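You operate a simulated robot arm through the tools that you are given. There is no shell and no other tool. Be economical: measure what you need, move in short steps, check, and stop when the job is done.

Carry out the task below with a simulated robot arm. There is one attempt and no reset: what you move stays moved.

JOB
Rinse the white probe from the rack on the island under the tap and stand it back.
Fine: SLOW keeps it from splashing; tap off after. Set down upright: what you pick out.

Only the result counts: the job must be done as asked and must still hold three seconds after the hand-in. Knocking over, shifting, dropping, spilling or breaking anything else fails it.

ROBOT AND FRAMES
A 7-joint arm with a two-finger parallel gripper on a trunk, on a base that drives. Base frame: it is fixed to the floor where the robot stands at the start and does not move with it; the origin is under the middle of the robot, x ahead of it, y to its left, z up. Lengths are in m, angles in degrees, forces in N, time in s.
Its first joint turns from -166.0 to 166.0 degrees. Places, roughly: green probe, orange probe, white probe [-1.5, -1, 1]; tap lever [0.7, 0, 0.9]; tap spout [0.9, 0.1, 1.1]. Payload 1.57 kg.
The tool frame sits at the grasp point between the pads (the TCP): z along the fingers, y along the line on which they close. The tips reach 0.03 m beyond it. The gripper opens to 0.08 m. The fingers are 0.017 m wide and 0.012 m thick; the gripper's body (0.04 by 0.082 m) begins 0.08 m behind the TCP.
Orientation is told as [roll, pitch, yaw] about the base's x, y, z axes, in that order, counted from this pose: with the fingers straight down and closing along the base's y, the tool's x points along the base's -x, its y along +y and its z along -z.

CONTROLS
- The arm moves only by the tool apply_moves. Its argument "plan" is a list of rows, each a list of 6 numbers: the shift along the base's x, y, z in m, then the turn, a rotation vector about the base's x, y, z in degrees. In form: [[tx, ty, tz, wx, wy, wz], ...]. A call has 1 to 8 rows; each row shifts and turns the commanded pose from where the row before left it. "jaw" is the finger opening in m, from 0 to 0.08, set as the call begins (left out, the last holds). Rows are played at 5 a second. More than 0.05 m and 8.6 degrees between two rows, or a gripper value outside its range, and nothing of the call is played. A pose out of reach is approached as far as the arm can. The call stops where the force on the tool passes 40 N (or 10 N more than at its start, if that is more) or the arm is blocked; 0.2 s more then pass. Each finger travels about 0.153 m/s and halts on what it meets, pressing with about 25 N; the grip force reading is that of the motor and also rises with nothing between the fingers. The clock runs only during rows and for 0.2 s after the last one: add rows that do not move to give the fingers time. The reply holds the time, the measured pose of the TCP, the force on the tool along the base axes, the opening and the grip force, in the units named above and with some noise, with the torque about the TCP (base axes, N m) and any sound that the robot's microphone picked up, and new pictures: "views" is both (left out), scene, wrist or none.
- Cameras (640 x 400 px; columns grow to the right, rows downward): "scene" is now at [0.0017, 0.1577, 1.3839]; the picture's right is [-0.26, -0.96, 0.00], its down [-0.40, 0.11, -0.91] and it looks along [0.88, -0.24, -0.42] (base axes); focal length 260 px, centre (320, 200). "wrist" rides on the gripper at [0.072, -0.007, -0.122] in the tool frame; the picture's right is [0.09, 1.00, 0.00], its down [-0.84, 0.08, -0.54] and it looks along [-0.54, 0.05, 0.84] (tool axes); focal length 238 px, centre (320, 200). There is no depth. A picture from a camera that has moved, and an enlarged one, comes with that camera's place and axes in the base frame and with its lens. The place of the scene camera against the robot may be out by one fixed shift of up to 0.018 m in any direction.
- base_move(legs): drives the robot by 1 to 6 legs, each [ahead, left, turn to the left] in m, m and degrees, along the robot's own axes; the way and the turn of a leg run together, so that a leg with both is an arc; at most 1.5 m and 180 degrees a leg. The arm and the cameras ride along, it lands a little off, and it stops where it bumps. It gives what a move gives, and a new picture of the scene camera.
- head_to(pan, tilt): turns the head with the scene camera to pan (to the left, within 143 degrees either way) and tilt (down, from -29 to 69), counted from straight ahead of the robot. It gives what a move gives, and a new picture of the scene camera.
- zoom(camera, box): a new picture of the part [left, top, right, bottom] of that camera's present view, enlarged. It takes no simulated time.
- hand_in(): hands the job in; it is judged then, once.

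Go step by step. Nothing tells you exact positions but the pictures and the camera data: compare them with the known pose of the tool, close in by small moves and look again before you grip or let go. The budget is 120 turns and 260 pictures, counting those below and the enlarged ones. Unless the task says otherwise, let go and move clear before handing in, and close with one line.

The tools are called after "Emit:" by a JSON object that holds its "name" and its "arguments". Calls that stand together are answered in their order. apply_moves: Moves the arm, as the interface text tells. Its arguments: {"type":"object","properties":{"plan":{"type":"array"},"jaw":{"type":"number"},"views":{"type":"string","enum":["both","scene","wrist","none"]}},"required":["plan"]} The other tools are called the same way: base_move (legs) drives the base; head_to (pan, tilt) turns the head that bears the scene camera; zoom (camera, box) takes an enlarged picture of a part of a camera's view; hand_in () hands the job in.

At the start:

```text
t: 0.0
position: [0.6118, 0.1399, 1.1496]
tcp_rot: [-0.1, 0.1, 0.0]
contact_force: [0.6, -0.1, 0.6]
torque: [0.03, 0.0, -0.01]
width: 0.08
grip_force: 0.0
robot x, y, heading: [0.0007, 0.0005, 0.1]
head pan, tilt: [-15.2, 24.8]
```

scene: 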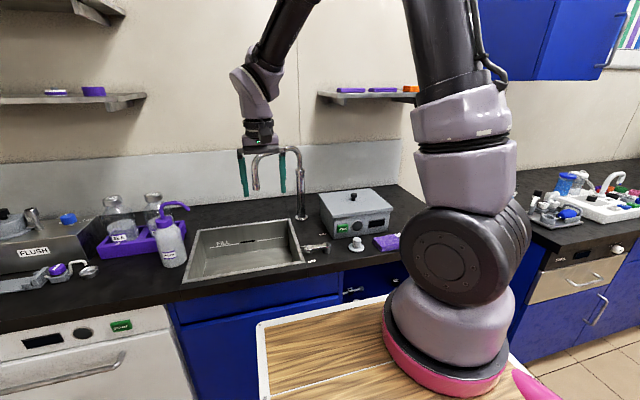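
wrist: 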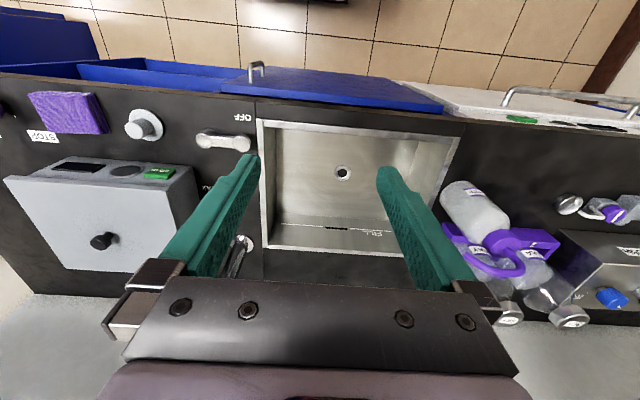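

I see the sink, the tap and a lever to the right of the sink with markings; the island is behind me. I'll zoom on the lever and labels first.

Emit:
{"name": "zoom", "arguments": {"camera": "wrist", "box": [100, 80, 360, 260]}}

Emit:
{"name": "zoom", "arguments": {"camera": "scene", "box": [170, 130, 430, 290]}}

Emit:
{"name": "head_to", "arguments": {"pan": 140, "tilt": 20}}

```text
2.22 times, centred on (230, 170) of wrist
camera zoom: at [0.5396, 0.133, 1.27], right [-0.09, 1.0, 0.0], down [0.84, 0.08, 0.54], along [0.54, 0.05, -0.84], focal length 530 px, centre (520, 267)
```

zoom: 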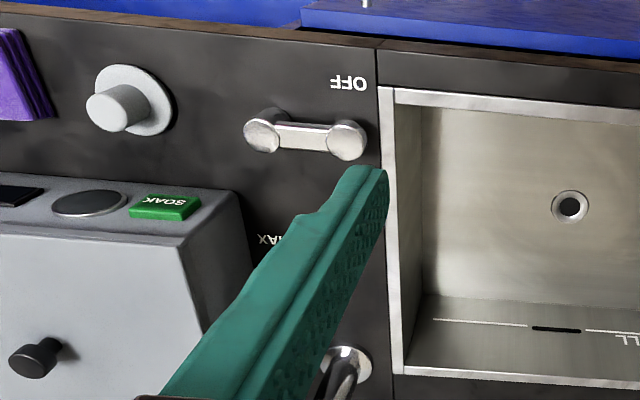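

```text
2.46 times, centred on (300, 210) of scene
camera zoom: at [0.0017, 0.1577, 1.3839], right [-0.26, -0.96, 0.0], down [-0.4, 0.11, -0.91], along [0.88, -0.24, -0.42], focal length 641 px, centre (369, 175)
```

zoom: 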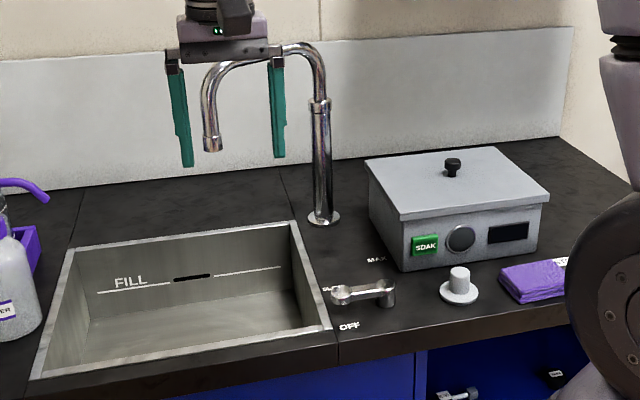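

```text
t: 2.4
position: [0.6114, 0.1396, 1.1483]
tcp_rot: [0.0, 0.0, 0.1]
contact_force: [0.5, 0.8, -0.3]
torque: [0.01, 0.02, 0.01]
width: 0.0798
grip_force: 0.0
robot x, y, heading: [-0.0024, 0.0033, -0.2]
head pan, tilt: [140.0, 20.0]
camera scene: at [-0.1585, 0.2418, 1.3916], right [0.64, 0.77, 0.0], down [0.26, -0.22, -0.94], along [-0.72, 0.6, -0.34], focal length 260 px, centre (320, 200)
```

scene: 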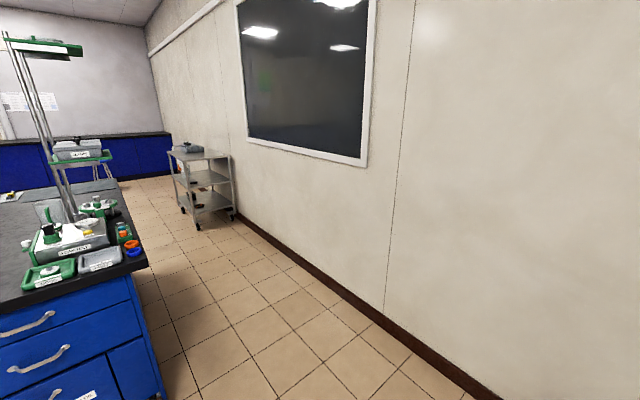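

The lever sits by the OFF mark. The island is behind me to the other side, so I'll turn the head there.

Emit:
{"name": "head_to", "arguments": {"pan": -140, "tilt": 20}}

```text
t: 6.3
position: [0.6122, 0.1399, 1.1499]
tcp_rot: [0.1, 0.0, 0.1]
contact_force: [1.0, 0.3, -0.3]
torque: [-0.01, -0.03, -0.02]
width: 0.08
grip_force: 0.1
robot x, y, heading: [-0.003, -0.0012, -0.2]
head pan, tilt: [-140.0, 20.0]
camera scene: at [-0.1585, 0.122, 1.3916], right [-0.64, 0.77, 0.0], down [0.26, 0.22, -0.94], along [-0.72, -0.6, -0.34], focal length 260 px, centre (320, 200)
```

scene: 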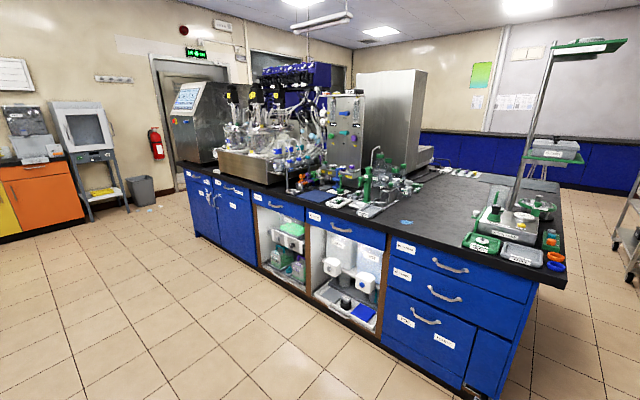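

Emit:
{"name": "zoom", "arguments": {"camera": "scene", "box": [270, 130, 450, 240]}}

Emit:
{"name": "zoom", "arguments": {"camera": "scene", "box": [420, 160, 600, 280]}}

```text
3.56 times, centred on (360, 185) of scene
camera zoom: at [-0.1585, 0.122, 1.3916], right [-0.64, 0.77, 0.0], down [0.26, 0.22, -0.94], along [-0.72, -0.6, -0.34], focal length 926 px, centre (178, 253)
```

zoom: 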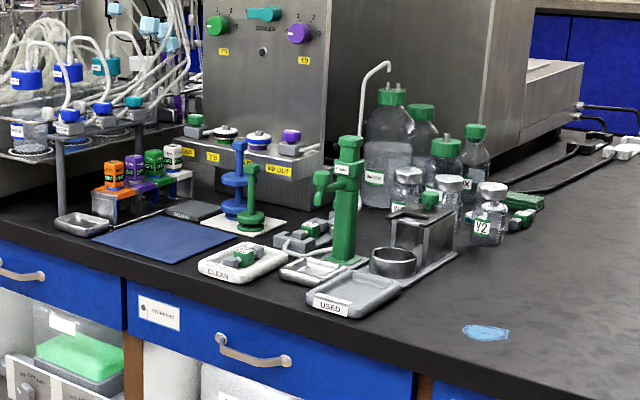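

```text
3.33 times, centred on (510, 220) of scene
camera zoom: at [-0.1585, 0.122, 1.3916], right [-0.64, 0.77, 0.0], down [0.26, 0.22, -0.94], along [-0.72, -0.6, -0.34], focal length 868 px, centre (-313, 133)
```

zoom: 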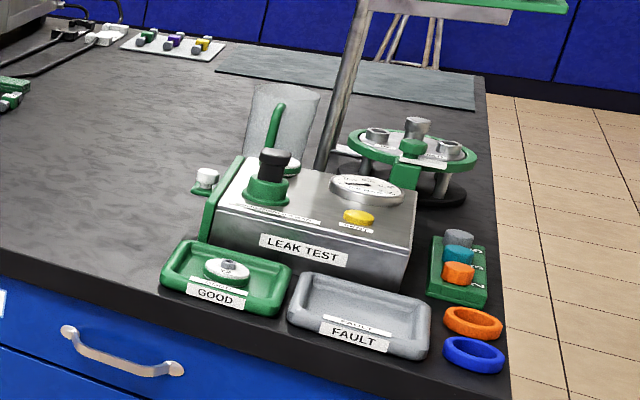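

The rack with coloured-topped probes (orange, purple, green, white) stands near [-1.35, -0.95] on the island, whose edge is near x=-1.08. I'll back off, turn round and drive in front of it, stopping short.

Emit:
{"name": "base_move", "arguments": {"legs": [[-0.3, 0, 0], [0, 0, -180], [0, 0.85, 0]]}}

Emit:
{"name": "head_to", "arguments": {"pan": 0, "tilt": 25}}

```text
t: 19.7
position: [-0.9047, -0.98, 1.1493]
tcp_rot: [0.1, 0.1, 179.9]
contact_force: [-0.7, -0.1, -0.1]
torque: [-0.01, -0.04, 0.02]
width: 0.08
grip_force: 0.0
robot x, y, heading: [-0.2933, -0.8374, 180.1]
head pan, tilt: [-140.0, 20.0]
camera scene: at [-0.1092, -0.9779, 1.3916], right [0.64, -0.77, 0.0], down [-0.26, -0.22, -0.94], along [0.72, 0.6, -0.34], focal length 260 px, centre (320, 200)
```

scene: 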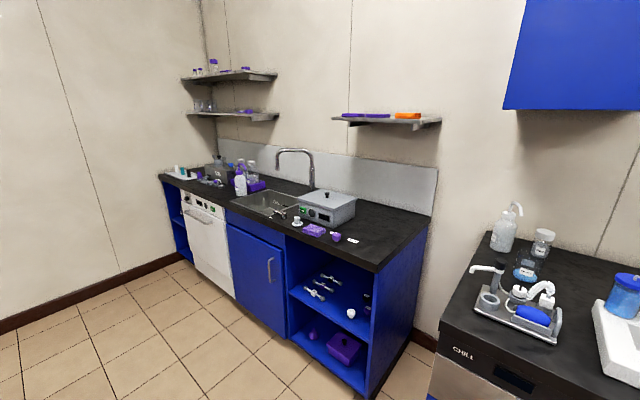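

```text
t: 21.9
position: [-0.9048, -0.9796, 1.1501]
tcp_rot: [0.0, 0.0, 180.0]
contact_force: [0.0, -0.6, -0.7]
torque: [0.02, -0.01, 0.0]
width: 0.0802
grip_force: 0.0
robot x, y, heading: [-0.2948, -0.8363, 180.1]
head pan, tilt: [0.0, 25.0]
camera scene: at [-0.2726, -1.0376, 1.3835], right [0.0, 1.0, 0.0], down [0.42, 0.0, -0.91], along [-0.91, 0.0, -0.42], focal length 260 px, centre (320, 200)
```

scene: 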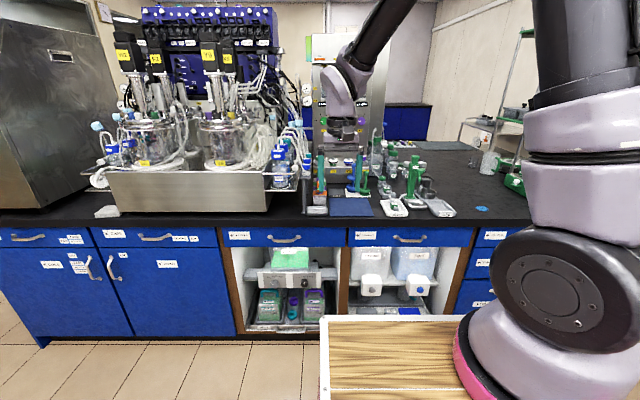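

I'm now facing the island and the rack lies behind the gripper in the view. I'll zoom on it and look through the wrist camera.

Emit:
{"name": "zoom", "arguments": {"camera": "scene", "box": [260, 110, 500, 230]}}

Emit:
{"name": "apply_moves", "arguments": {"plan": [[0, 0, 0.03, 0, 0, 0]], "views": "wrist"}}

```text
2.67 times, centred on (380, 170) of scene
camera zoom: at [-0.2726, -1.0376, 1.3835], right [0.0, 1.0, 0.0], down [0.42, 0.0, -0.91], along [-0.91, 0.0, -0.42], focal length 694 px, centre (160, 280)
```

zoom: 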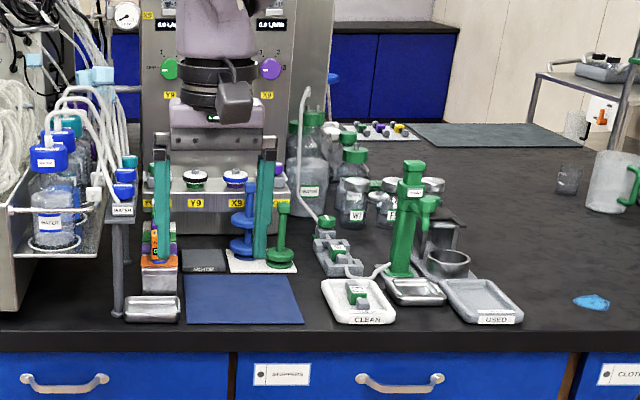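

```text
t: 22.3
position: [-0.9058, -0.9791, 1.181]
tcp_rot: [0.0, 0.1, -179.9]
contact_force: [-0.2, 0.5, 0.6]
torque: [0.02, -0.01, 0.03]
width: 0.08
grip_force: 0.0
robot x, y, heading: [-0.2901, -0.8393, 180.0]
head pan, tilt: [0.0, 25.0]
camera wrist: at [-0.8342, -0.9732, 1.3006], right [0.09, -1.0, 0.0], down [-0.84, -0.08, 0.54], along [-0.54, -0.05, -0.84], focal length 238 px, centre (320, 200)
```

wrist: 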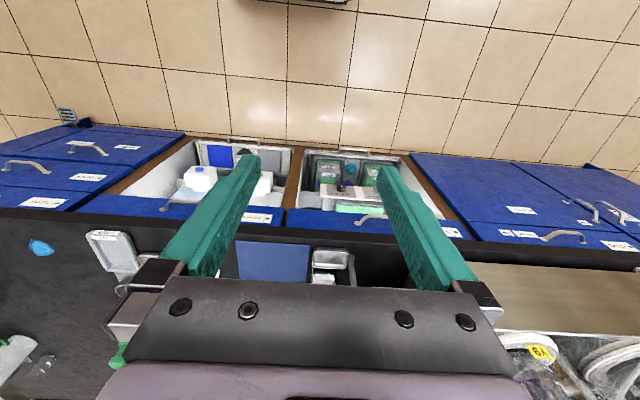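

The rack runs front to back at about y=-1.04, with white probably at the back. I'll raise the hand and drive a bit closer to look down into it.

Emit:
{"name": "apply_moves", "arguments": {"plan": [[0, 0.04, 0.03, 0, 0, 0], [0, 0.04, 0.04, 0, 0, 0], [0, 0.04, 0.04, 0, 0, 0], [0, 0.04, 0.04, 0, 0, 0]], "views": "none"}}

Emit:
{"name": "base_move", "arguments": {"legs": [[0.25, 0, 0]]}}

Emit:
{"name": "head_to", "arguments": {"pan": 0, "tilt": 38}}

```text
refused: row 2 steps farther than a row can; nothing moved
```

```text
t: 24.2
position: [-1.1569, -0.9811, 1.182]
tcp_rot: [0.0, 0.0, -180.0]
contact_force: [-0.3, -0.3, 0.0]
torque: [-0.03, -0.01, -0.01]
width: 0.0803
grip_force: 0.0
robot x, y, heading: [-0.5473, -0.8383, -179.8]
head pan, tilt: [0.0, 25.0]
camera scene: at [-0.5247, -1.0379, 1.3835], right [0.0, 1.0, 0.0], down [0.42, 0.0, -0.91], along [-0.91, 0.0, -0.42], focal length 260 px, centre (320, 200)
```

scene: 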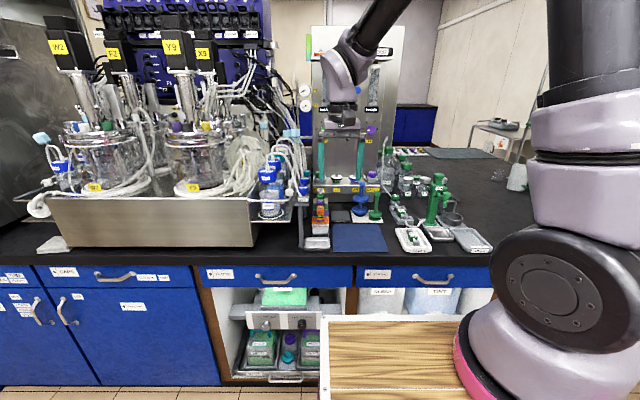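

```text
t: 24.9
position: [-1.1585, -0.9796, 1.1802]
tcp_rot: [0.0, 0.0, -179.9]
contact_force: [0.4, -0.9, 0.5]
torque: [-0.03, 0.02, 0.02]
width: 0.0801
grip_force: 0.0
robot x, y, heading: [-0.5466, -0.8399, -180.0]
head pan, tilt: [0.0, 38.0]
camera scene: at [-0.5189, -1.0378, 1.3633], right [0.0, 1.0, 0.0], down [0.62, 0.0, -0.79], along [-0.79, 0.0, -0.62], focal length 260 px, centre (320, 200)
```

scene: 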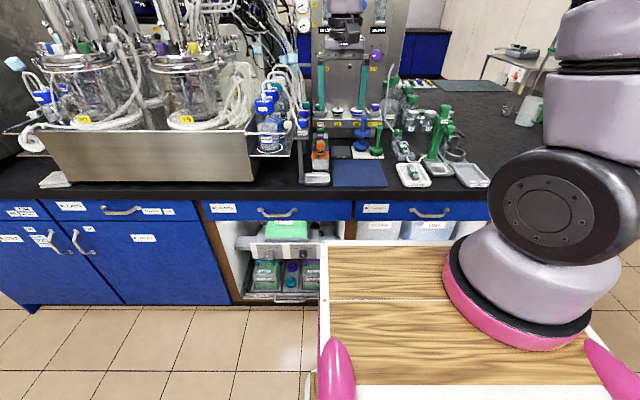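

The step was too long so the hand stayed put, but it's clear of everything. Zoom on the rack and take a wrist picture.

Emit:
{"name": "zoom", "arguments": {"camera": "scene", "box": [270, 90, 420, 190]}}

Emit:
{"name": "apply_moves", "arguments": {"plan": [[0, 0, 0.04, 0, 0, 0], [0, 0, 0.04, 0, 0, 0]], "views": "wrist"}}

```text
4.00 times, centred on (345, 140) of scene
camera zoom: at [-0.5189, -1.0378, 1.3633], right [0.0, 1.0, 0.0], down [0.62, 0.0, -0.79], along [-0.79, 0.0, -0.62], focal length 1041 px, centre (220, 440)
```

zoom: 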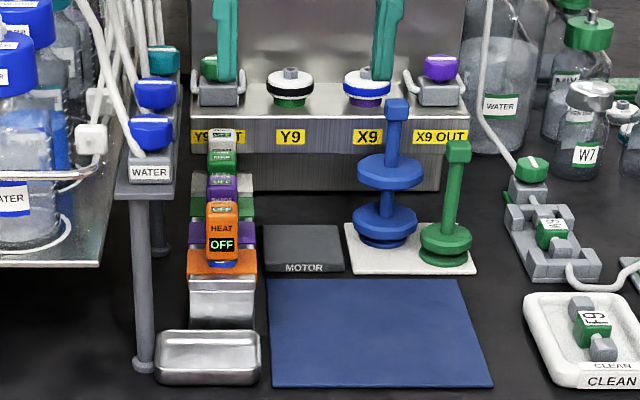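

```text
t: 25.5
position: [-1.1585, -0.9823, 1.2587]
tcp_rot: [-0.1, 0.0, -179.8]
contact_force: [-0.3, -1.2, -0.1]
torque: [0.04, 0.0, -0.02]
width: 0.0799
grip_force: 0.0
robot x, y, heading: [-0.5464, -0.8404, -180.0]
head pan, tilt: [0.0, 38.0]
camera wrist: at [-1.0866, -0.9756, 1.3796], right [0.09, -1.0, 0.0], down [-0.84, -0.08, 0.54], along [-0.54, -0.05, -0.84], focal length 238 px, centre (320, 200)
```

wrist: 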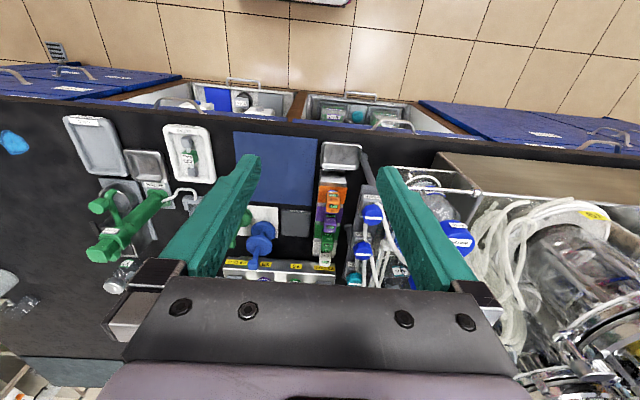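

Emit:
{"name": "zoom", "arguments": {"camera": "wrist", "box": [290, 130, 390, 290]}}

Emit:
{"name": "zoom", "arguments": {"camera": "scene", "box": [300, 115, 350, 190]}}

```text
2.50 times, centred on (340, 210) of wrist
camera zoom: at [-1.0866, -0.9756, 1.3796], right [0.09, -1.0, 0.0], down [-0.84, -0.08, 0.54], along [-0.54, -0.05, -0.84], focal length 596 px, centre (270, 175)
```

zoom: 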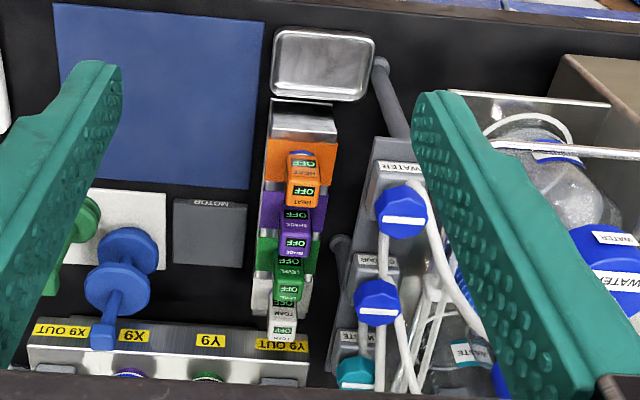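

```text
5.33 times, centred on (325, 152) of scene
camera zoom: at [-0.5191, -1.0379, 1.3632], right [0.0, 1.0, 0.0], down [0.62, 0.0, -0.79], along [-0.79, 0.0, -0.62], focal length 1388 px, centre (293, 453)
```

zoom: 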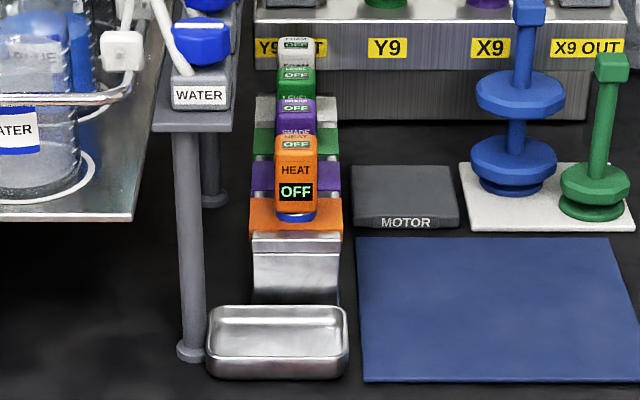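

All four probes show OFF; the white (FOAM) is at the back, near [-1.55, -1.035, 0.95], just before the Y9 OUT box. I drive 0.15 closer and inspect with the wrist camera.

Emit:
{"name": "base_move", "arguments": {"legs": [[0.15, 0, 0]]}}

Emit:
{"name": "apply_moves", "arguments": {"plan": [[0, 0, 0, 0, 0, 0]], "views": "wrist"}}

```text
t: 26.9
position: [-1.3097, -0.9811, 1.2587]
tcp_rot: [0.0, 0.0, -180.0]
contact_force: [-0.6, -0.4, -0.1]
torque: [0.0, -0.02, 0.02]
width: 0.0802
grip_force: 0.1
robot x, y, heading: [-0.6993, -0.8409, -180.0]
head pan, tilt: [0.0, 38.0]
camera scene: at [-0.6707, -1.0381, 1.3632], right [0.0, 1.0, 0.0], down [0.62, 0.0, -0.79], along [-0.79, 0.0, -0.62], focal length 260 px, centre (320, 200)
```

scene: 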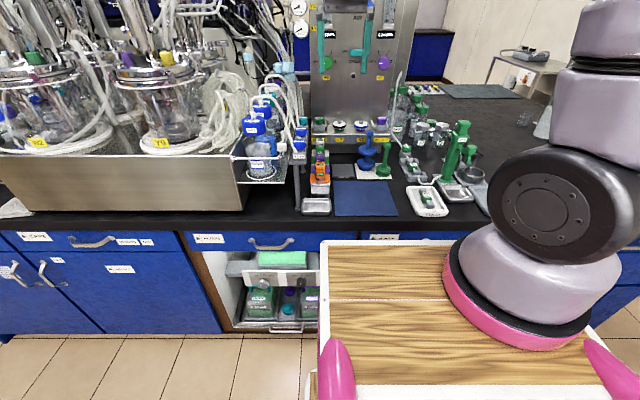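

```text
t: 27.3
position: [-1.3093, -0.982, 1.259]
tcp_rot: [0.0, 0.0, -180.1]
contact_force: [0.1, -0.1, -0.6]
torque: [0.0, 0.03, 0.0]
width: 0.0803
grip_force: 0.0
robot x, y, heading: [-0.6969, -0.8376, -179.8]
head pan, tilt: [0.0, 38.0]
camera wrist: at [-1.2381, -0.975, 1.3795], right [0.09, -1.0, 0.0], down [-0.84, -0.08, 0.54], along [-0.54, -0.05, -0.84], focal length 238 px, centre (320, 200)
```

wrist: 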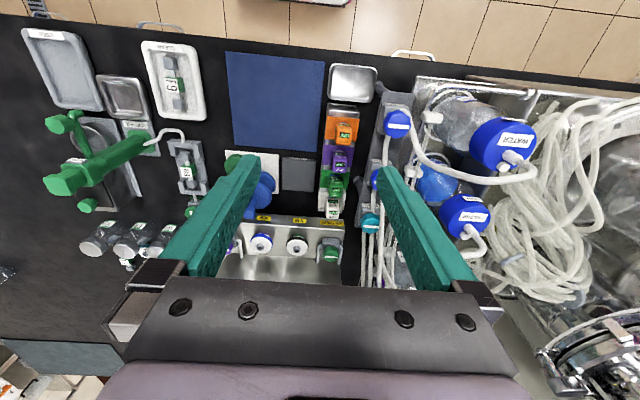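

Emit:
{"name": "zoom", "arguments": {"camera": "wrist", "box": [290, 90, 410, 250]}}

Emit:
{"name": "zoom", "arguments": {"camera": "scene", "box": [280, 100, 400, 220]}}

```text
2.50 times, centred on (350, 170) of wrist
camera zoom: at [-1.2381, -0.975, 1.3795], right [0.09, -1.0, 0.0], down [-0.84, -0.08, 0.54], along [-0.54, -0.05, -0.84], focal length 596 px, centre (245, 275)
```

zoom: 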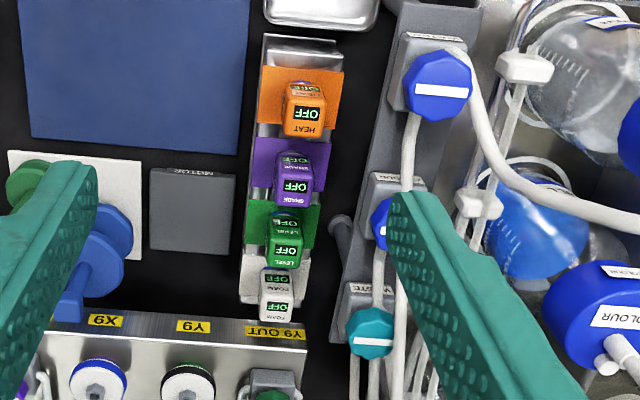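

```text
3.33 times, centred on (340, 160) of scene
camera zoom: at [-0.6707, -1.0381, 1.3632], right [0.0, 1.0, 0.0], down [0.62, 0.0, -0.79], along [-0.79, 0.0, -0.62], focal length 868 px, centre (253, 333)
```

zoom: 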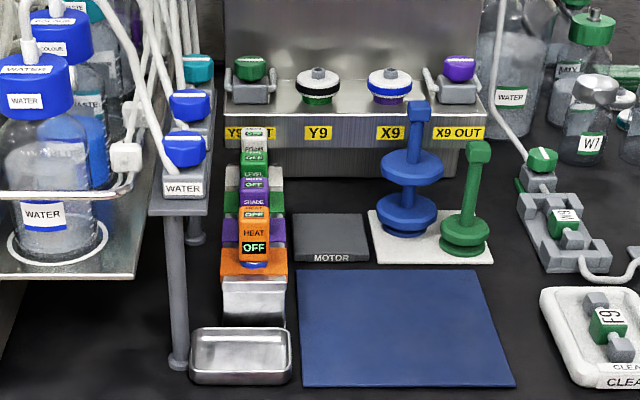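

The white probe's handle top is triangulated to about [-1.528, -1.029, 0.97], with 5 cm spacing to green and the Y9 OUT box 3 cm behind. I'll go above it with the jaw partly closed and look.

Emit:
{"name": "apply_moves", "arguments": {"plan": [[-0.0437, -0.0094, 0, 0, 0, 0], [-0.0437, -0.0094, 0, 0, 0, 0], [-0.0437, -0.0094, 0, 0, 0, 0], [-0.0437, -0.0094, 0, 0, 0, 0], [-0.0437, -0.0094, 0, 0, 0, 0], [0, 0, -0.04, 0, 0, 0], [0, 0, -0.04, 0, 0, 0], [0, 0, -0.04, 0, 0, 0]], "jaw": 0.045}}

Emit:
{"name": "zoom", "arguments": {"camera": "wrist", "box": [220, 60, 420, 260]}}

Emit:
{"name": "zoom", "arguments": {"camera": "scene", "box": [260, 70, 400, 220]}}

```text
t: 29.1
position: [-1.5276, -1.0286, 1.1392]
tcp_rot: [0.1, -0.2, -180.0]
contact_force: [-0.4, -0.1, -0.1]
torque: [0.03, 0.04, -0.01]
width: 0.0449
grip_force: 0.0
robot x, y, heading: [-0.6973, -0.8398, -180.1]
head pan, tilt: [0.0, 38.0]
camera scene: at [-0.6704, -1.038, 1.3632], right [0.0, 1.0, 0.0], down [0.62, 0.0, -0.79], along [-0.79, 0.0, -0.62], focal length 260 px, centre (320, 200)
camera wrist: at [-1.4566, -1.0212, 1.26], right [0.09, -1.0, 0.0], down [-0.84, -0.08, 0.54], along [-0.54, -0.05, -0.84], focal length 238 px, centre (320, 200)
```

scene: 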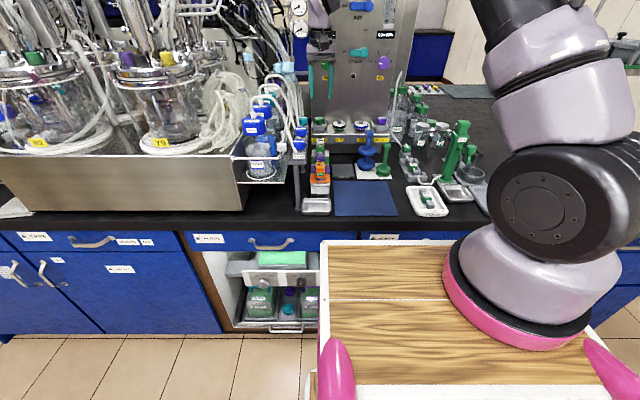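
wrist: 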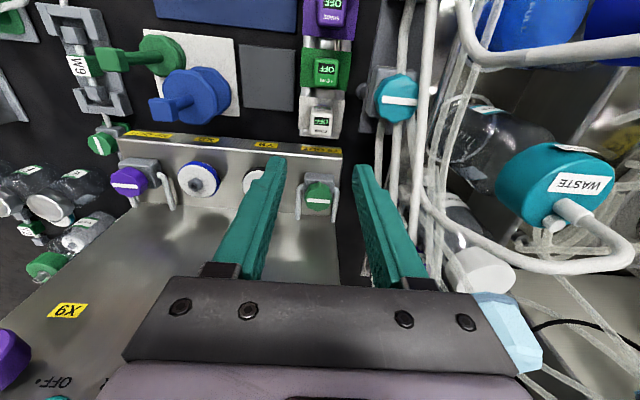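

```text
2.00 times, centred on (320, 160) of wrist
camera zoom: at [-1.4566, -1.0212, 1.26], right [0.09, -1.0, 0.0], down [-0.84, -0.08, 0.54], along [-0.54, -0.05, -0.84], focal length 477 px, centre (320, 280)
```

zoom: 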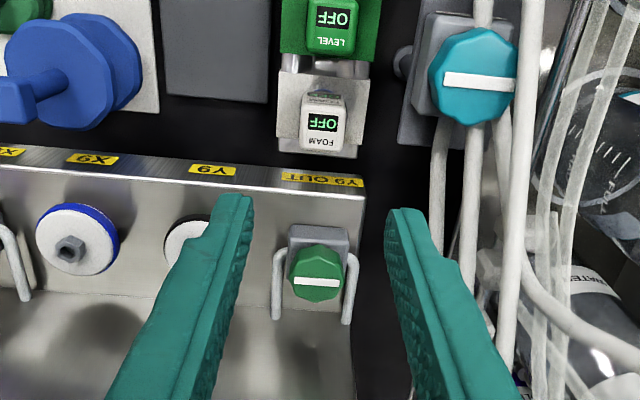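

```text
2.67 times, centred on (330, 145) of scene
camera zoom: at [-0.6704, -1.038, 1.3632], right [0.0, 1.0, 0.0], down [0.62, 0.0, -0.79], along [-0.79, 0.0, -0.62], focal length 694 px, centre (293, 347)
```

zoom: 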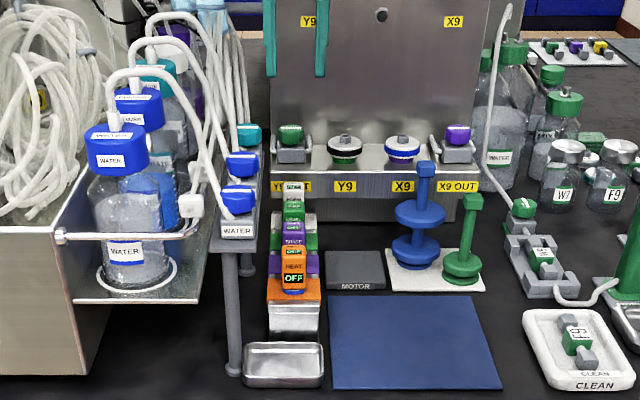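

The refined handle position is [-1.532, -1.030], top z≈0.965, so the hand is nearly centred. I'll descend to just above it and check.

Emit:
{"name": "apply_moves", "arguments": {"plan": [[-0.004, -0.001, -0.045, 0, 0, 0], [0, 0, -0.045, 0, 0, 0], [0, 0, -0.04, 0, 0, 0]], "jaw": 0.042, "views": "wrist"}}

Emit:
{"name": "zoom", "arguments": {"camera": "wrist", "box": [220, 60, 420, 260]}}

Emit:
{"name": "zoom", "arguments": {"camera": "scene", "box": [270, 90, 370, 190]}}

```text
t: 29.9
position: [-1.5326, -1.0304, 1.0082]
tcp_rot: [0.0, 0.0, -180.0]
contact_force: [-0.1, -0.2, 0.4]
torque: [0.03, 0.04, 0.03]
width: 0.0419
grip_force: 0.1
robot x, y, heading: [-0.6967, -0.8416, -180.1]
head pan, tilt: [0.0, 38.0]
camera wrist: at [-1.4613, -1.0236, 1.1294], right [0.09, -1.0, 0.0], down [-0.84, -0.08, 0.54], along [-0.54, -0.05, -0.84], focal length 238 px, centre (320, 200)
```

wrist: 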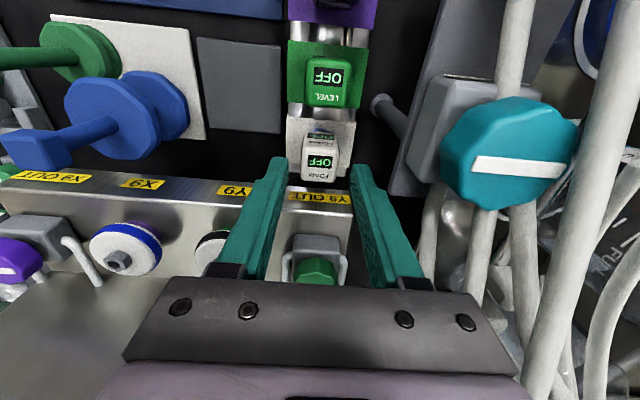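

```text
2.00 times, centred on (320, 160) of wrist
camera zoom: at [-1.4613, -1.0236, 1.1294], right [0.09, -1.0, 0.0], down [-0.84, -0.08, 0.54], along [-0.54, -0.05, -0.84], focal length 477 px, centre (320, 280)
```

zoom: 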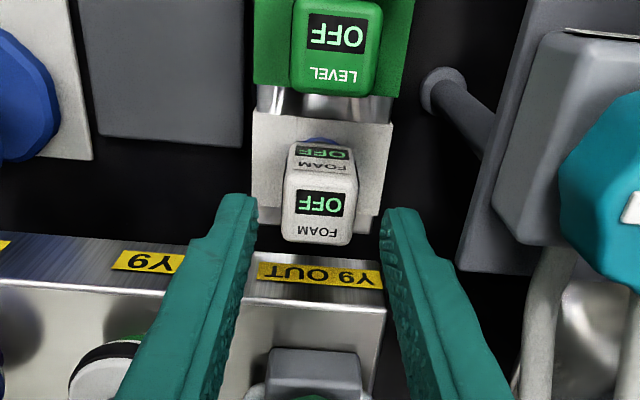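

```text
4.00 times, centred on (320, 140) of scene
camera zoom: at [-0.6703, -1.038, 1.3632], right [0.0, 1.0, 0.0], down [0.62, 0.0, -0.79], along [-0.79, 0.0, -0.62], focal length 1041 px, centre (320, 440)
```

zoom: 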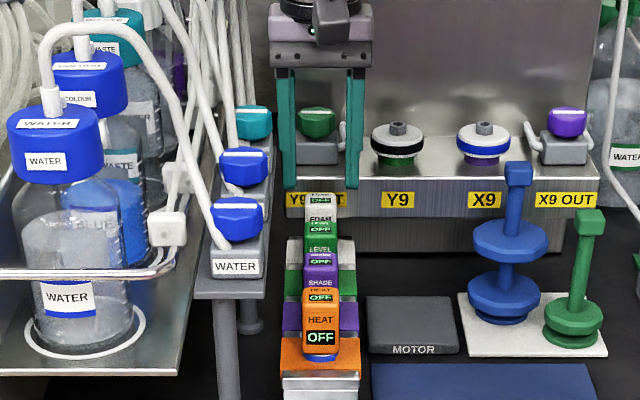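

Centred; now down to z≈0.952 and close.

Emit:
{"name": "apply_moves", "arguments": {"plan": [[-0.004, 0, -0.02, 0, 0, 0], [0, 0, -0.02, 0, 0, 0], [0, 0, -0.016, 0, 0, 0]], "views": "both"}}

```text
t: 30.7
position: [-1.537, -1.0295, 0.9507]
tcp_rot: [0.1, -0.1, -180.0]
contact_force: [0.5, 0.6, 0.3]
torque: [0.02, 0.02, 0.04]
width: 0.0421
grip_force: 0.0
robot x, y, heading: [-0.6969, -0.8381, -179.8]
head pan, tilt: [0.0, 38.0]
camera scene: at [-0.6705, -1.038, 1.3632], right [0.0, 1.0, 0.0], down [0.62, 0.0, -0.79], along [-0.79, 0.0, -0.62], focal length 260 px, centre (320, 200)
camera wrist: at [-1.4646, -1.0233, 1.0732], right [0.09, -1.0, 0.0], down [-0.84, -0.08, 0.54], along [-0.54, -0.05, -0.84], focal length 238 px, centre (320, 200)
```

scene: 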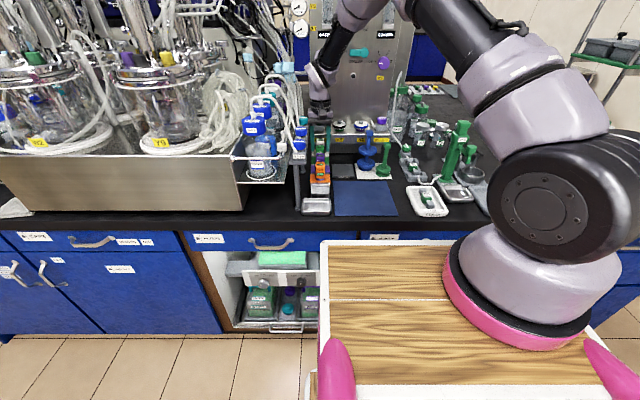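
wrist: 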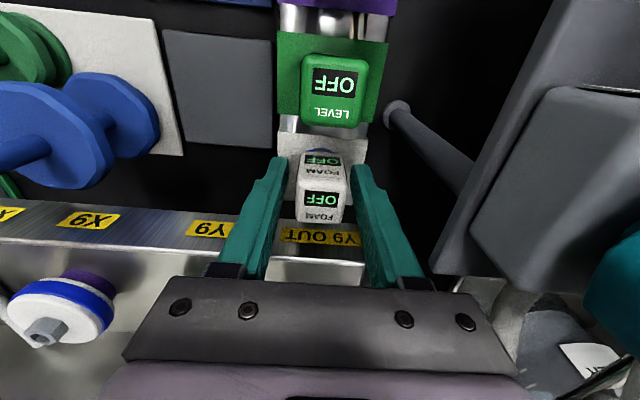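

The fingers straddle the handle at the right spot. Close and give time.

Emit:
{"name": "apply_moves", "arguments": {"plan": [[0, 0, 0, 0, 0, 0], [0, 0, 0, 0, 0, 0], [0, 0, 0, 0, 0, 0]], "jaw": 0.0, "views": "wrist"}}

```text
t: 31.5
position: [-1.5368, -1.0303, 0.9525]
tcp_rot: [0.0, 0.1, -180.0]
contact_force: [-0.5, -0.7, 0.8]
torque: [-0.01, -0.01, 0.03]
width: 0.0274
grip_force: 24.9
robot x, y, heading: [-0.6952, -0.8406, -179.9]
head pan, tilt: [0.0, 38.0]
camera wrist: at [-1.4648, -1.0234, 1.0734], right [0.09, -1.0, 0.0], down [-0.84, -0.08, 0.54], along [-0.54, -0.05, -0.84], focal length 238 px, centre (320, 200)
```

wrist: 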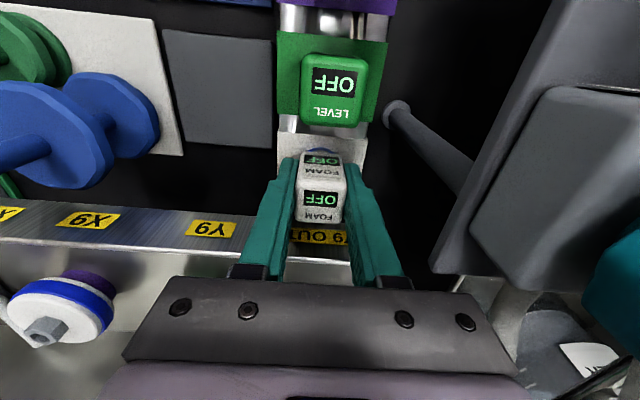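

Gripped at width 0.027, at home pose [-1.537, -1.030, 0.952]. Lift straight up in small steps.

Emit:
{"name": "apply_moves", "arguments": {"plan": [[0, 0, 0.015, 0, 0, 0], [0, 0, 0.02, 0, 0, 0], [0, 0, 0.03, 0, 0, 0], [0, 0, 0.03, 0, 0, 0], [0, 0, 0.03, 0, 0, 0], [0, 0, 0.03, 0, 0, 0]], "views": "both"}}

Emit:
{"name": "zoom", "arguments": {"camera": "scene", "box": [260, 60, 400, 200]}}

```text
t: 32.9
position: [-1.5368, -1.0301, 1.1072]
tcp_rot: [-0.1, 0.0, -180.0]
contact_force: [0.5, -0.6, -0.6]
torque: [0.01, -0.02, 0.01]
width: 0.0273
grip_force: 24.9
robot x, y, heading: [-0.699, -0.8399, -179.7]
head pan, tilt: [0.0, 38.0]
camera scene: at [-0.6709, -1.0381, 1.3632], right [0.0, 1.0, 0.0], down [0.62, 0.0, -0.79], along [-0.79, 0.0, -0.62], focal length 260 px, centre (320, 200)
camera wrist: at [-1.4653, -1.0239, 1.2295], right [0.09, -1.0, 0.0], down [-0.84, -0.08, 0.54], along [-0.54, -0.05, -0.84], focal length 238 px, centre (320, 200)
```

scene: 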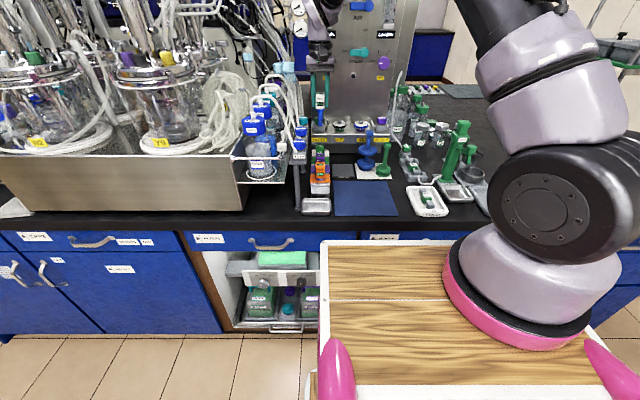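
wrist: 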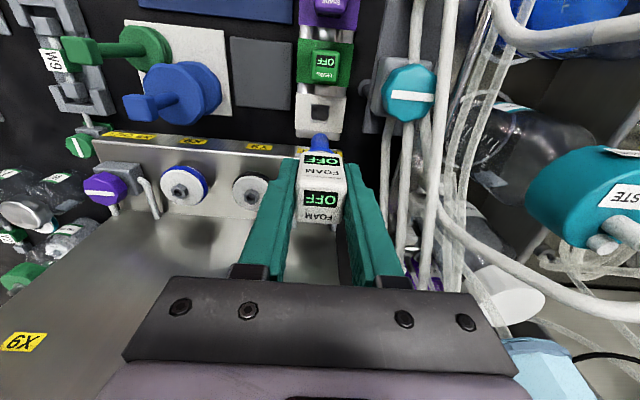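

```text
2.86 times, centred on (330, 130) of scene
camera zoom: at [-0.6709, -1.0381, 1.3632], right [0.0, 1.0, 0.0], down [0.62, 0.0, -0.79], along [-0.79, 0.0, -0.62], focal length 744 px, centre (291, 400)
```

zoom: 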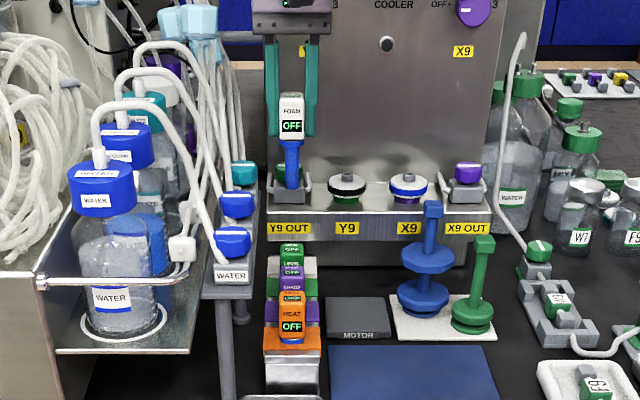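

The probe (white handle, blue stem, square socket left behind) is free. I'll raise it, retract toward the robot, then drive back and turn to the sink.

Emit:
{"name": "apply_moves", "arguments": {"plan": [[0, 0, 0.05, 0, 0, 0], [0, 0, 0.05, 0, 0, 0], [0.045, 0.01, 0, 0, 0, 0], [0.045, 0.01, 0, 0, 0, 0], [0.045, 0.01, 0, 0, 0, 0], [0.045, 0.01, 0, 0, 0, 0], [0.04, 0.01, 0, 0, 0, 0]], "views": "none"}}

Emit:
{"name": "base_move", "arguments": {"legs": [[-0.4, 0, 0], [0, 0, -180]]}}

```text
t: 34.5
position: [-1.319, -0.9804, 1.2067]
tcp_rot: [0.0, 0.1, -180.0]
contact_force: [-0.9, -0.4, -2.3]
torque: [0.03, -0.02, 0.03]
width: 0.0277
grip_force: 24.7
robot x, y, heading: [-0.6993, -0.8369, -180.0]
head pan, tilt: [0.0, 38.0]
```

```text
t: 44.3
position: [0.322, -0.6983, 1.2074]
tcp_rot: [0.0, 0.0, 0.1]
contact_force: [0.5, -0.2, -0.4]
torque: [0.0, -0.02, 0.0]
width: 0.0275
grip_force: 25.1
robot x, y, heading: [-0.2989, -0.841, -0.0]
head pan, tilt: [0.0, 38.0]
camera scene: at [-0.3001, -0.6572, 1.3632], right [0.0, -1.0, 0.0], down [-0.62, 0.0, -0.79], along [0.79, 0.0, -0.62], focal length 260 px, centre (320, 200)
```

scene: 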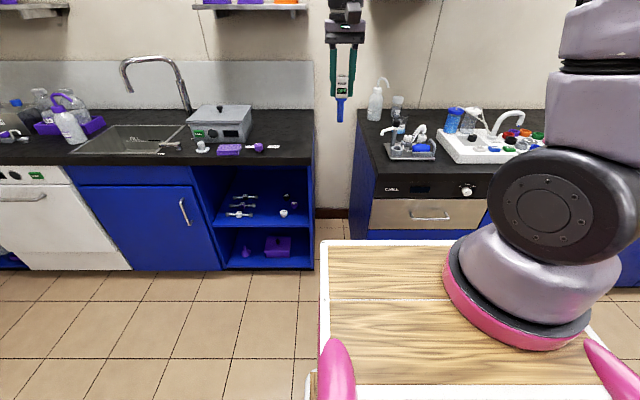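

Back facing the sink with the probe held. I drive to the starting place and look at the lever closely.

Emit:
{"name": "base_move", "arguments": {"legs": [[0, 0.84, 0], [0.28, 0, 0]]}}

Emit:
{"name": "zoom", "arguments": {"camera": "scene", "box": [220, 80, 460, 240]}}

Emit:
{"name": "zoom", "arguments": {"camera": "wrist", "box": [100, 60, 420, 260]}}

```text
t: 50.5
position: [0.6051, 0.158, 1.2076]
tcp_rot: [0.0, 0.0, 0.0]
contact_force: [-0.5, -0.5, -1.0]
torque: [-0.02, 0.0, 0.01]
width: 0.0271
grip_force: 25.0
robot x, y, heading: [-0.0121, 0.0169, 0.3]
head pan, tilt: [0.0, 38.0]
camera scene: at [-0.0159, 0.1986, 1.3632], right [0.0, -1.0, 0.0], down [-0.62, 0.0, -0.79], along [0.79, 0.0, -0.62], focal length 260 px, centre (320, 200)
```

scene: 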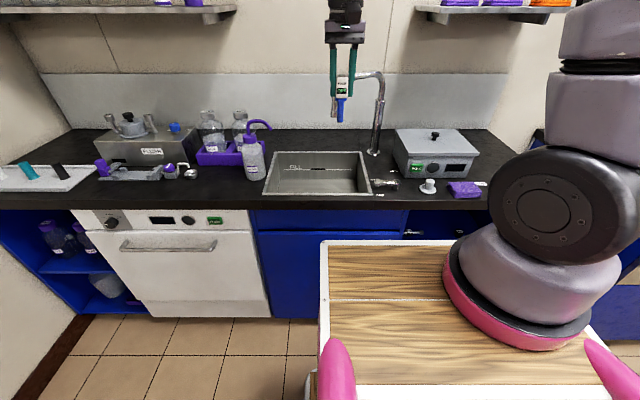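

```text
2.50 times, centred on (340, 160) of scene
camera zoom: at [-0.0159, 0.1986, 1.3632], right [0.0, -1.0, 0.0], down [-0.62, 0.0, -0.79], along [0.79, 0.0, -0.62], focal length 651 px, centre (270, 300)
```

zoom: 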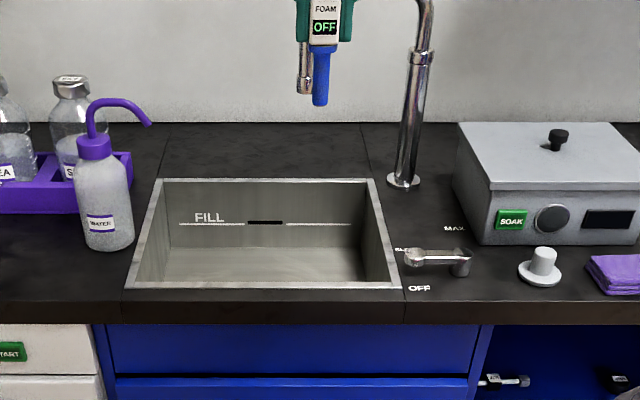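

```text
2.00 times, centred on (260, 160) of wrist
camera zoom: at [0.5341, 0.1499, 1.3286], right [-0.09, 1.0, 0.0], down [0.84, 0.08, 0.54], along [0.54, 0.05, -0.84], focal length 477 px, centre (440, 280)
```

zoom: 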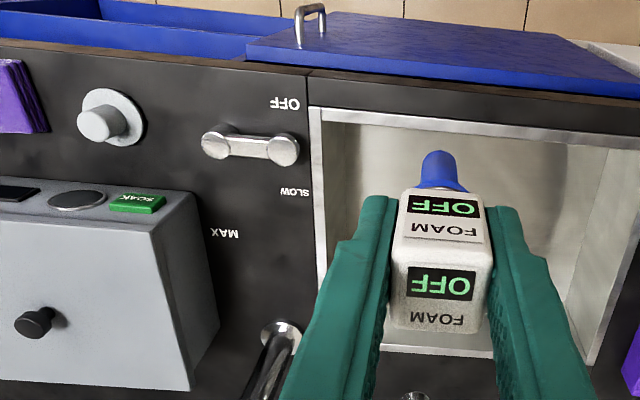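

The lever's post is on the right and its handle points left; OFF is toward me, SLOW and MAX further back. I lower the camera for a better look.

Emit:
{"name": "apply_moves", "arguments": {"plan": [[0, -0.01, -0.04, 0, 0, 0], [0, -0.01, -0.04, 0, 0, 0], [0, 0, -0.04, 0, 0, 0]], "views": "wrist"}}

Emit:
{"name": "zoom", "arguments": {"camera": "wrist", "box": [100, 40, 320, 240]}}

Emit:
{"name": "zoom", "arguments": {"camera": "scene", "box": [350, 150, 450, 210]}}

```text
t: 51.2
position: [0.6059, 0.1387, 1.0888]
tcp_rot: [0.0, 0.0, 0.0]
contact_force: [-0.5, 0.1, -0.6]
torque: [0.04, 0.0, 0.04]
width: 0.0275
grip_force: 25.4
robot x, y, heading: [-0.014, 0.0199, 0.1]
head pan, tilt: [0.0, 38.0]
camera wrist: at [0.5335, 0.1315, 1.2085], right [-0.09, 1.0, 0.0], down [0.84, 0.08, 0.54], along [0.54, 0.05, -0.84], focal length 238 px, centre (320, 200)
```

wrist: 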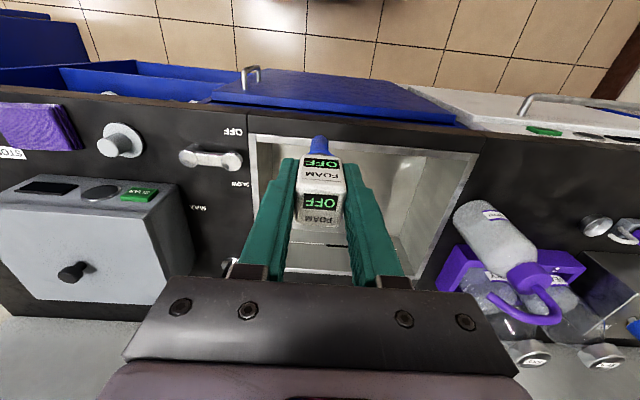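

```text
2.00 times, centred on (210, 140) of wrist
camera zoom: at [0.5335, 0.1315, 1.2085], right [-0.09, 1.0, 0.0], down [0.84, 0.08, 0.54], along [0.54, 0.05, -0.84], focal length 477 px, centre (540, 320)
```

zoom: 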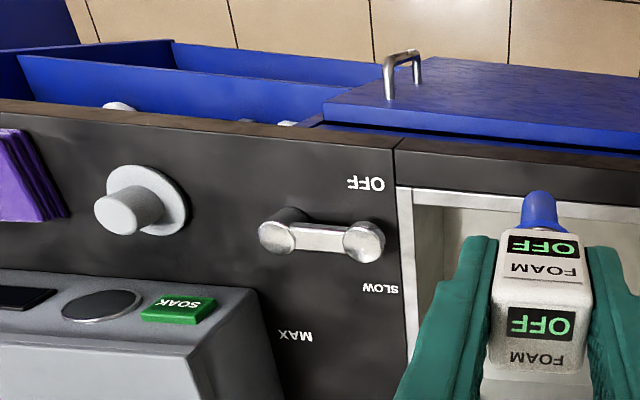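

```text
6.40 times, centred on (400, 180) of scene
camera zoom: at [-0.0164, 0.1984, 1.3632], right [0.0, -1.0, 0.0], down [-0.62, 0.0, -0.79], along [0.79, 0.0, -0.62], focal length 1666 px, centre (-192, 328)
```

zoom: 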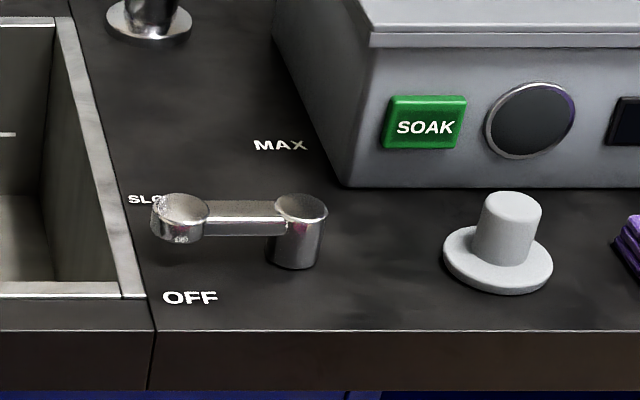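

Operating this lever needs a free hand (the stem would strike the rim or lever), so the safest order is: put the probe back, open the tap with the empty hand, then fetch, rinse, return, close. Raise and drive back to the island.

Emit:
{"name": "apply_moves", "arguments": {"plan": [[0, 0, 0.04, 0, 0, 0], [0, 0, 0.04, 0, 0, 0], [0, 0, 0.04, 0, 0, 0]], "views": "none"}}

Emit:
{"name": "base_move", "arguments": {"legs": [[-0.28, 0, 0], [0, -0.85, 0], [0, 0, 180], [0.4, 0, 0]]}}

```text
t: 52.0
position: [0.6081, 0.138, 1.2092]
tcp_rot: [0.0, 0.1, -0.1]
contact_force: [1.3, -0.1, -1.2]
torque: [-0.03, 0.04, 0.0]
width: 0.0272
grip_force: 25.5
robot x, y, heading: [-0.0148, 0.019, 0.2]
head pan, tilt: [0.0, 38.0]
```

```text
t: 67.4
position: [-1.313, -0.9329, 1.2087]
tcp_rot: [0.0, 0.0, 179.4]
contact_force: [0.3, -0.2, -0.9]
torque: [-0.03, 0.01, 0.03]
width: 0.0276
grip_force: 24.9
robot x, y, heading: [-0.6862, -0.8172, 179.6]
head pan, tilt: [0.0, 38.0]
camera scene: at [-0.6629, -1.0164, 1.3632], right [0.01, 1.0, 0.0], down [0.62, -0.01, -0.79], along [-0.79, 0.01, -0.62], focal length 260 px, centre (320, 200)
```

scene: 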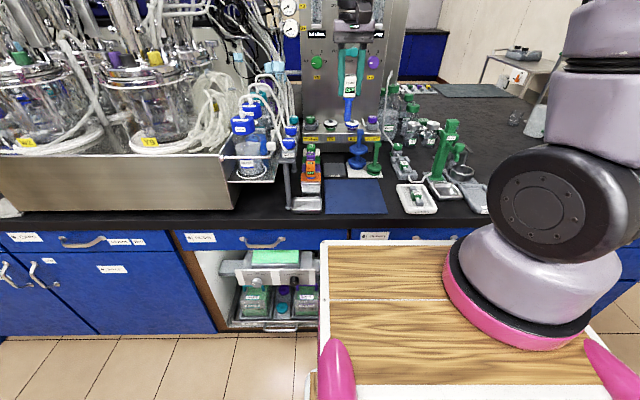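

Move above the socket at [-1.537, -1.030] and come down to 1.09 to check.

Emit:
{"name": "apply_moves", "arguments": {"plan": [[-0.0373, -0.01623, 0, 0, 0, 0.5], [-0.0373, -0.01623, 0, 0, 0, 0], [-0.0373, -0.01623, 0, 0, 0, 0], [-0.0373, -0.01623, 0, 0, 0, 0], [-0.0373, -0.01623, 0, 0, 0, 0], [-0.0373, -0.01623, 0, 0, 0, 0], [0, 0, -0.045, 0, 0, 0], [0, 0, -0.045, 0, 0, 0]], "views": "wrist"}}

Emit:
{"name": "zoom", "arguments": {"camera": "wrist", "box": [240, 60, 400, 220]}}

Emit:
{"name": "zoom", "arguments": {"camera": "scene", "box": [250, 70, 370, 210]}}

```text
t: 69.2
position: [-1.5358, -1.0302, 1.1191]
tcp_rot: [0.1, 0.0, 180.0]
contact_force: [0.4, 0.3, -0.6]
torque: [-0.03, 0.03, 0.0]
width: 0.0276
grip_force: 25.1
robot x, y, heading: [-0.6861, -0.8232, 179.3]
head pan, tilt: [0.0, 38.0]
camera wrist: at [-1.4642, -1.0241, 1.2402], right [0.09, -1.0, 0.0], down [-0.84, -0.08, 0.54], along [-0.54, -0.05, -0.84], focal length 238 px, centre (320, 200)
```

wrist: 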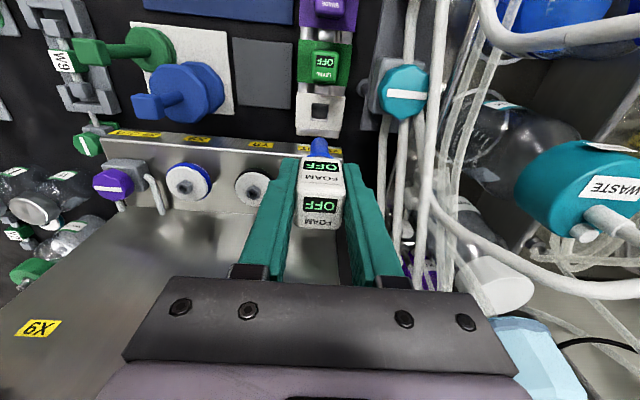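

```text
2.50 times, centred on (320, 140) of wrist
camera zoom: at [-1.4642, -1.0241, 1.2402], right [0.09, -1.0, 0.0], down [-0.84, -0.08, 0.54], along [-0.54, -0.05, -0.84], focal length 596 px, centre (320, 350)
```

zoom: 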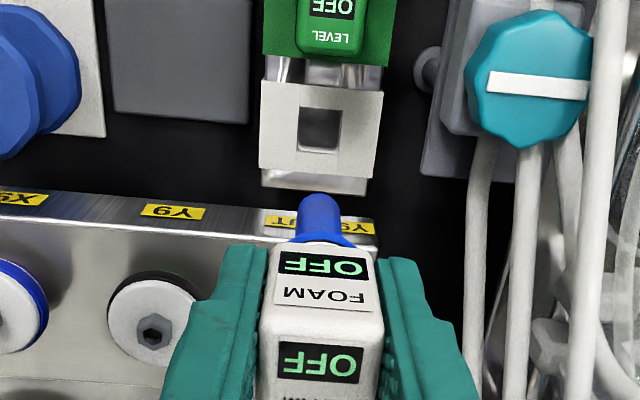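

```text
2.86 times, centred on (310, 140) of scene
camera zoom: at [-0.6626, -1.0163, 1.3632], right [0.01, 1.0, 0.0], down [0.62, -0.01, -0.79], along [-0.79, 0.01, -0.62], focal length 744 px, centre (349, 371)
```

zoom: 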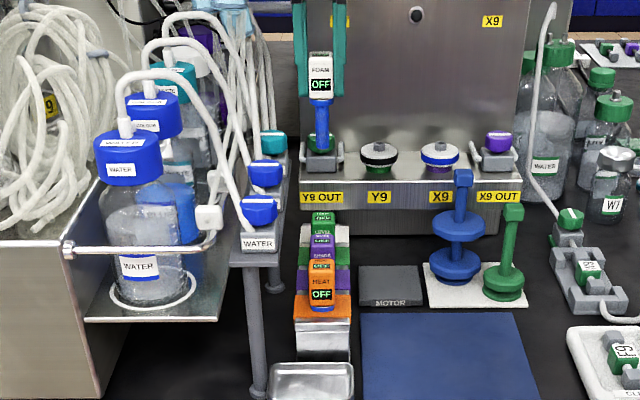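

The pose matches the removal pose to within a millimetre. Lower straight down to 0.955.

Emit:
{"name": "apply_moves", "arguments": {"plan": [[-0.001, 0, -0.03, 0, 0, 0], [0, 0, -0.03, 0, 0, 0], [0, 0, -0.025, 0, 0, 0], [0, 0, -0.02, 0, 0, 0], [0, 0, -0.02, 0, 0, 0], [0, 0, -0.015, 0, 0, 0], [0, 0, -0.015, 0, 0, 0], [0, 0, -0.01, 0, 0, 0]], "views": "wrist"}}

```text
t: 71.0
position: [-1.5363, -1.0316, 0.9529]
tcp_rot: [0.1, 0.0, 179.9]
contact_force: [8.5, 0.6, -0.2]
torque: [-0.02, -0.31, 0.02]
width: 0.0271
grip_force: 25.2
robot x, y, heading: [-0.6877, -0.8183, 179.3]
head pan, tilt: [0.0, 38.0]
camera wrist: at [-1.4649, -1.0251, 1.0739], right [0.09, -1.0, 0.0], down [-0.84, -0.08, 0.54], along [-0.54, -0.05, -0.84], focal length 238 px, centre (320, 200)
```

wrist: 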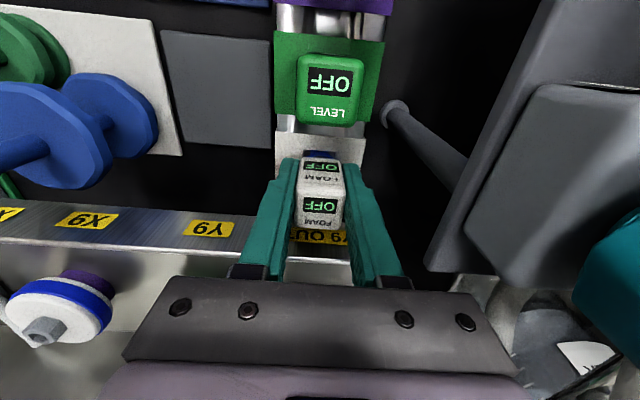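

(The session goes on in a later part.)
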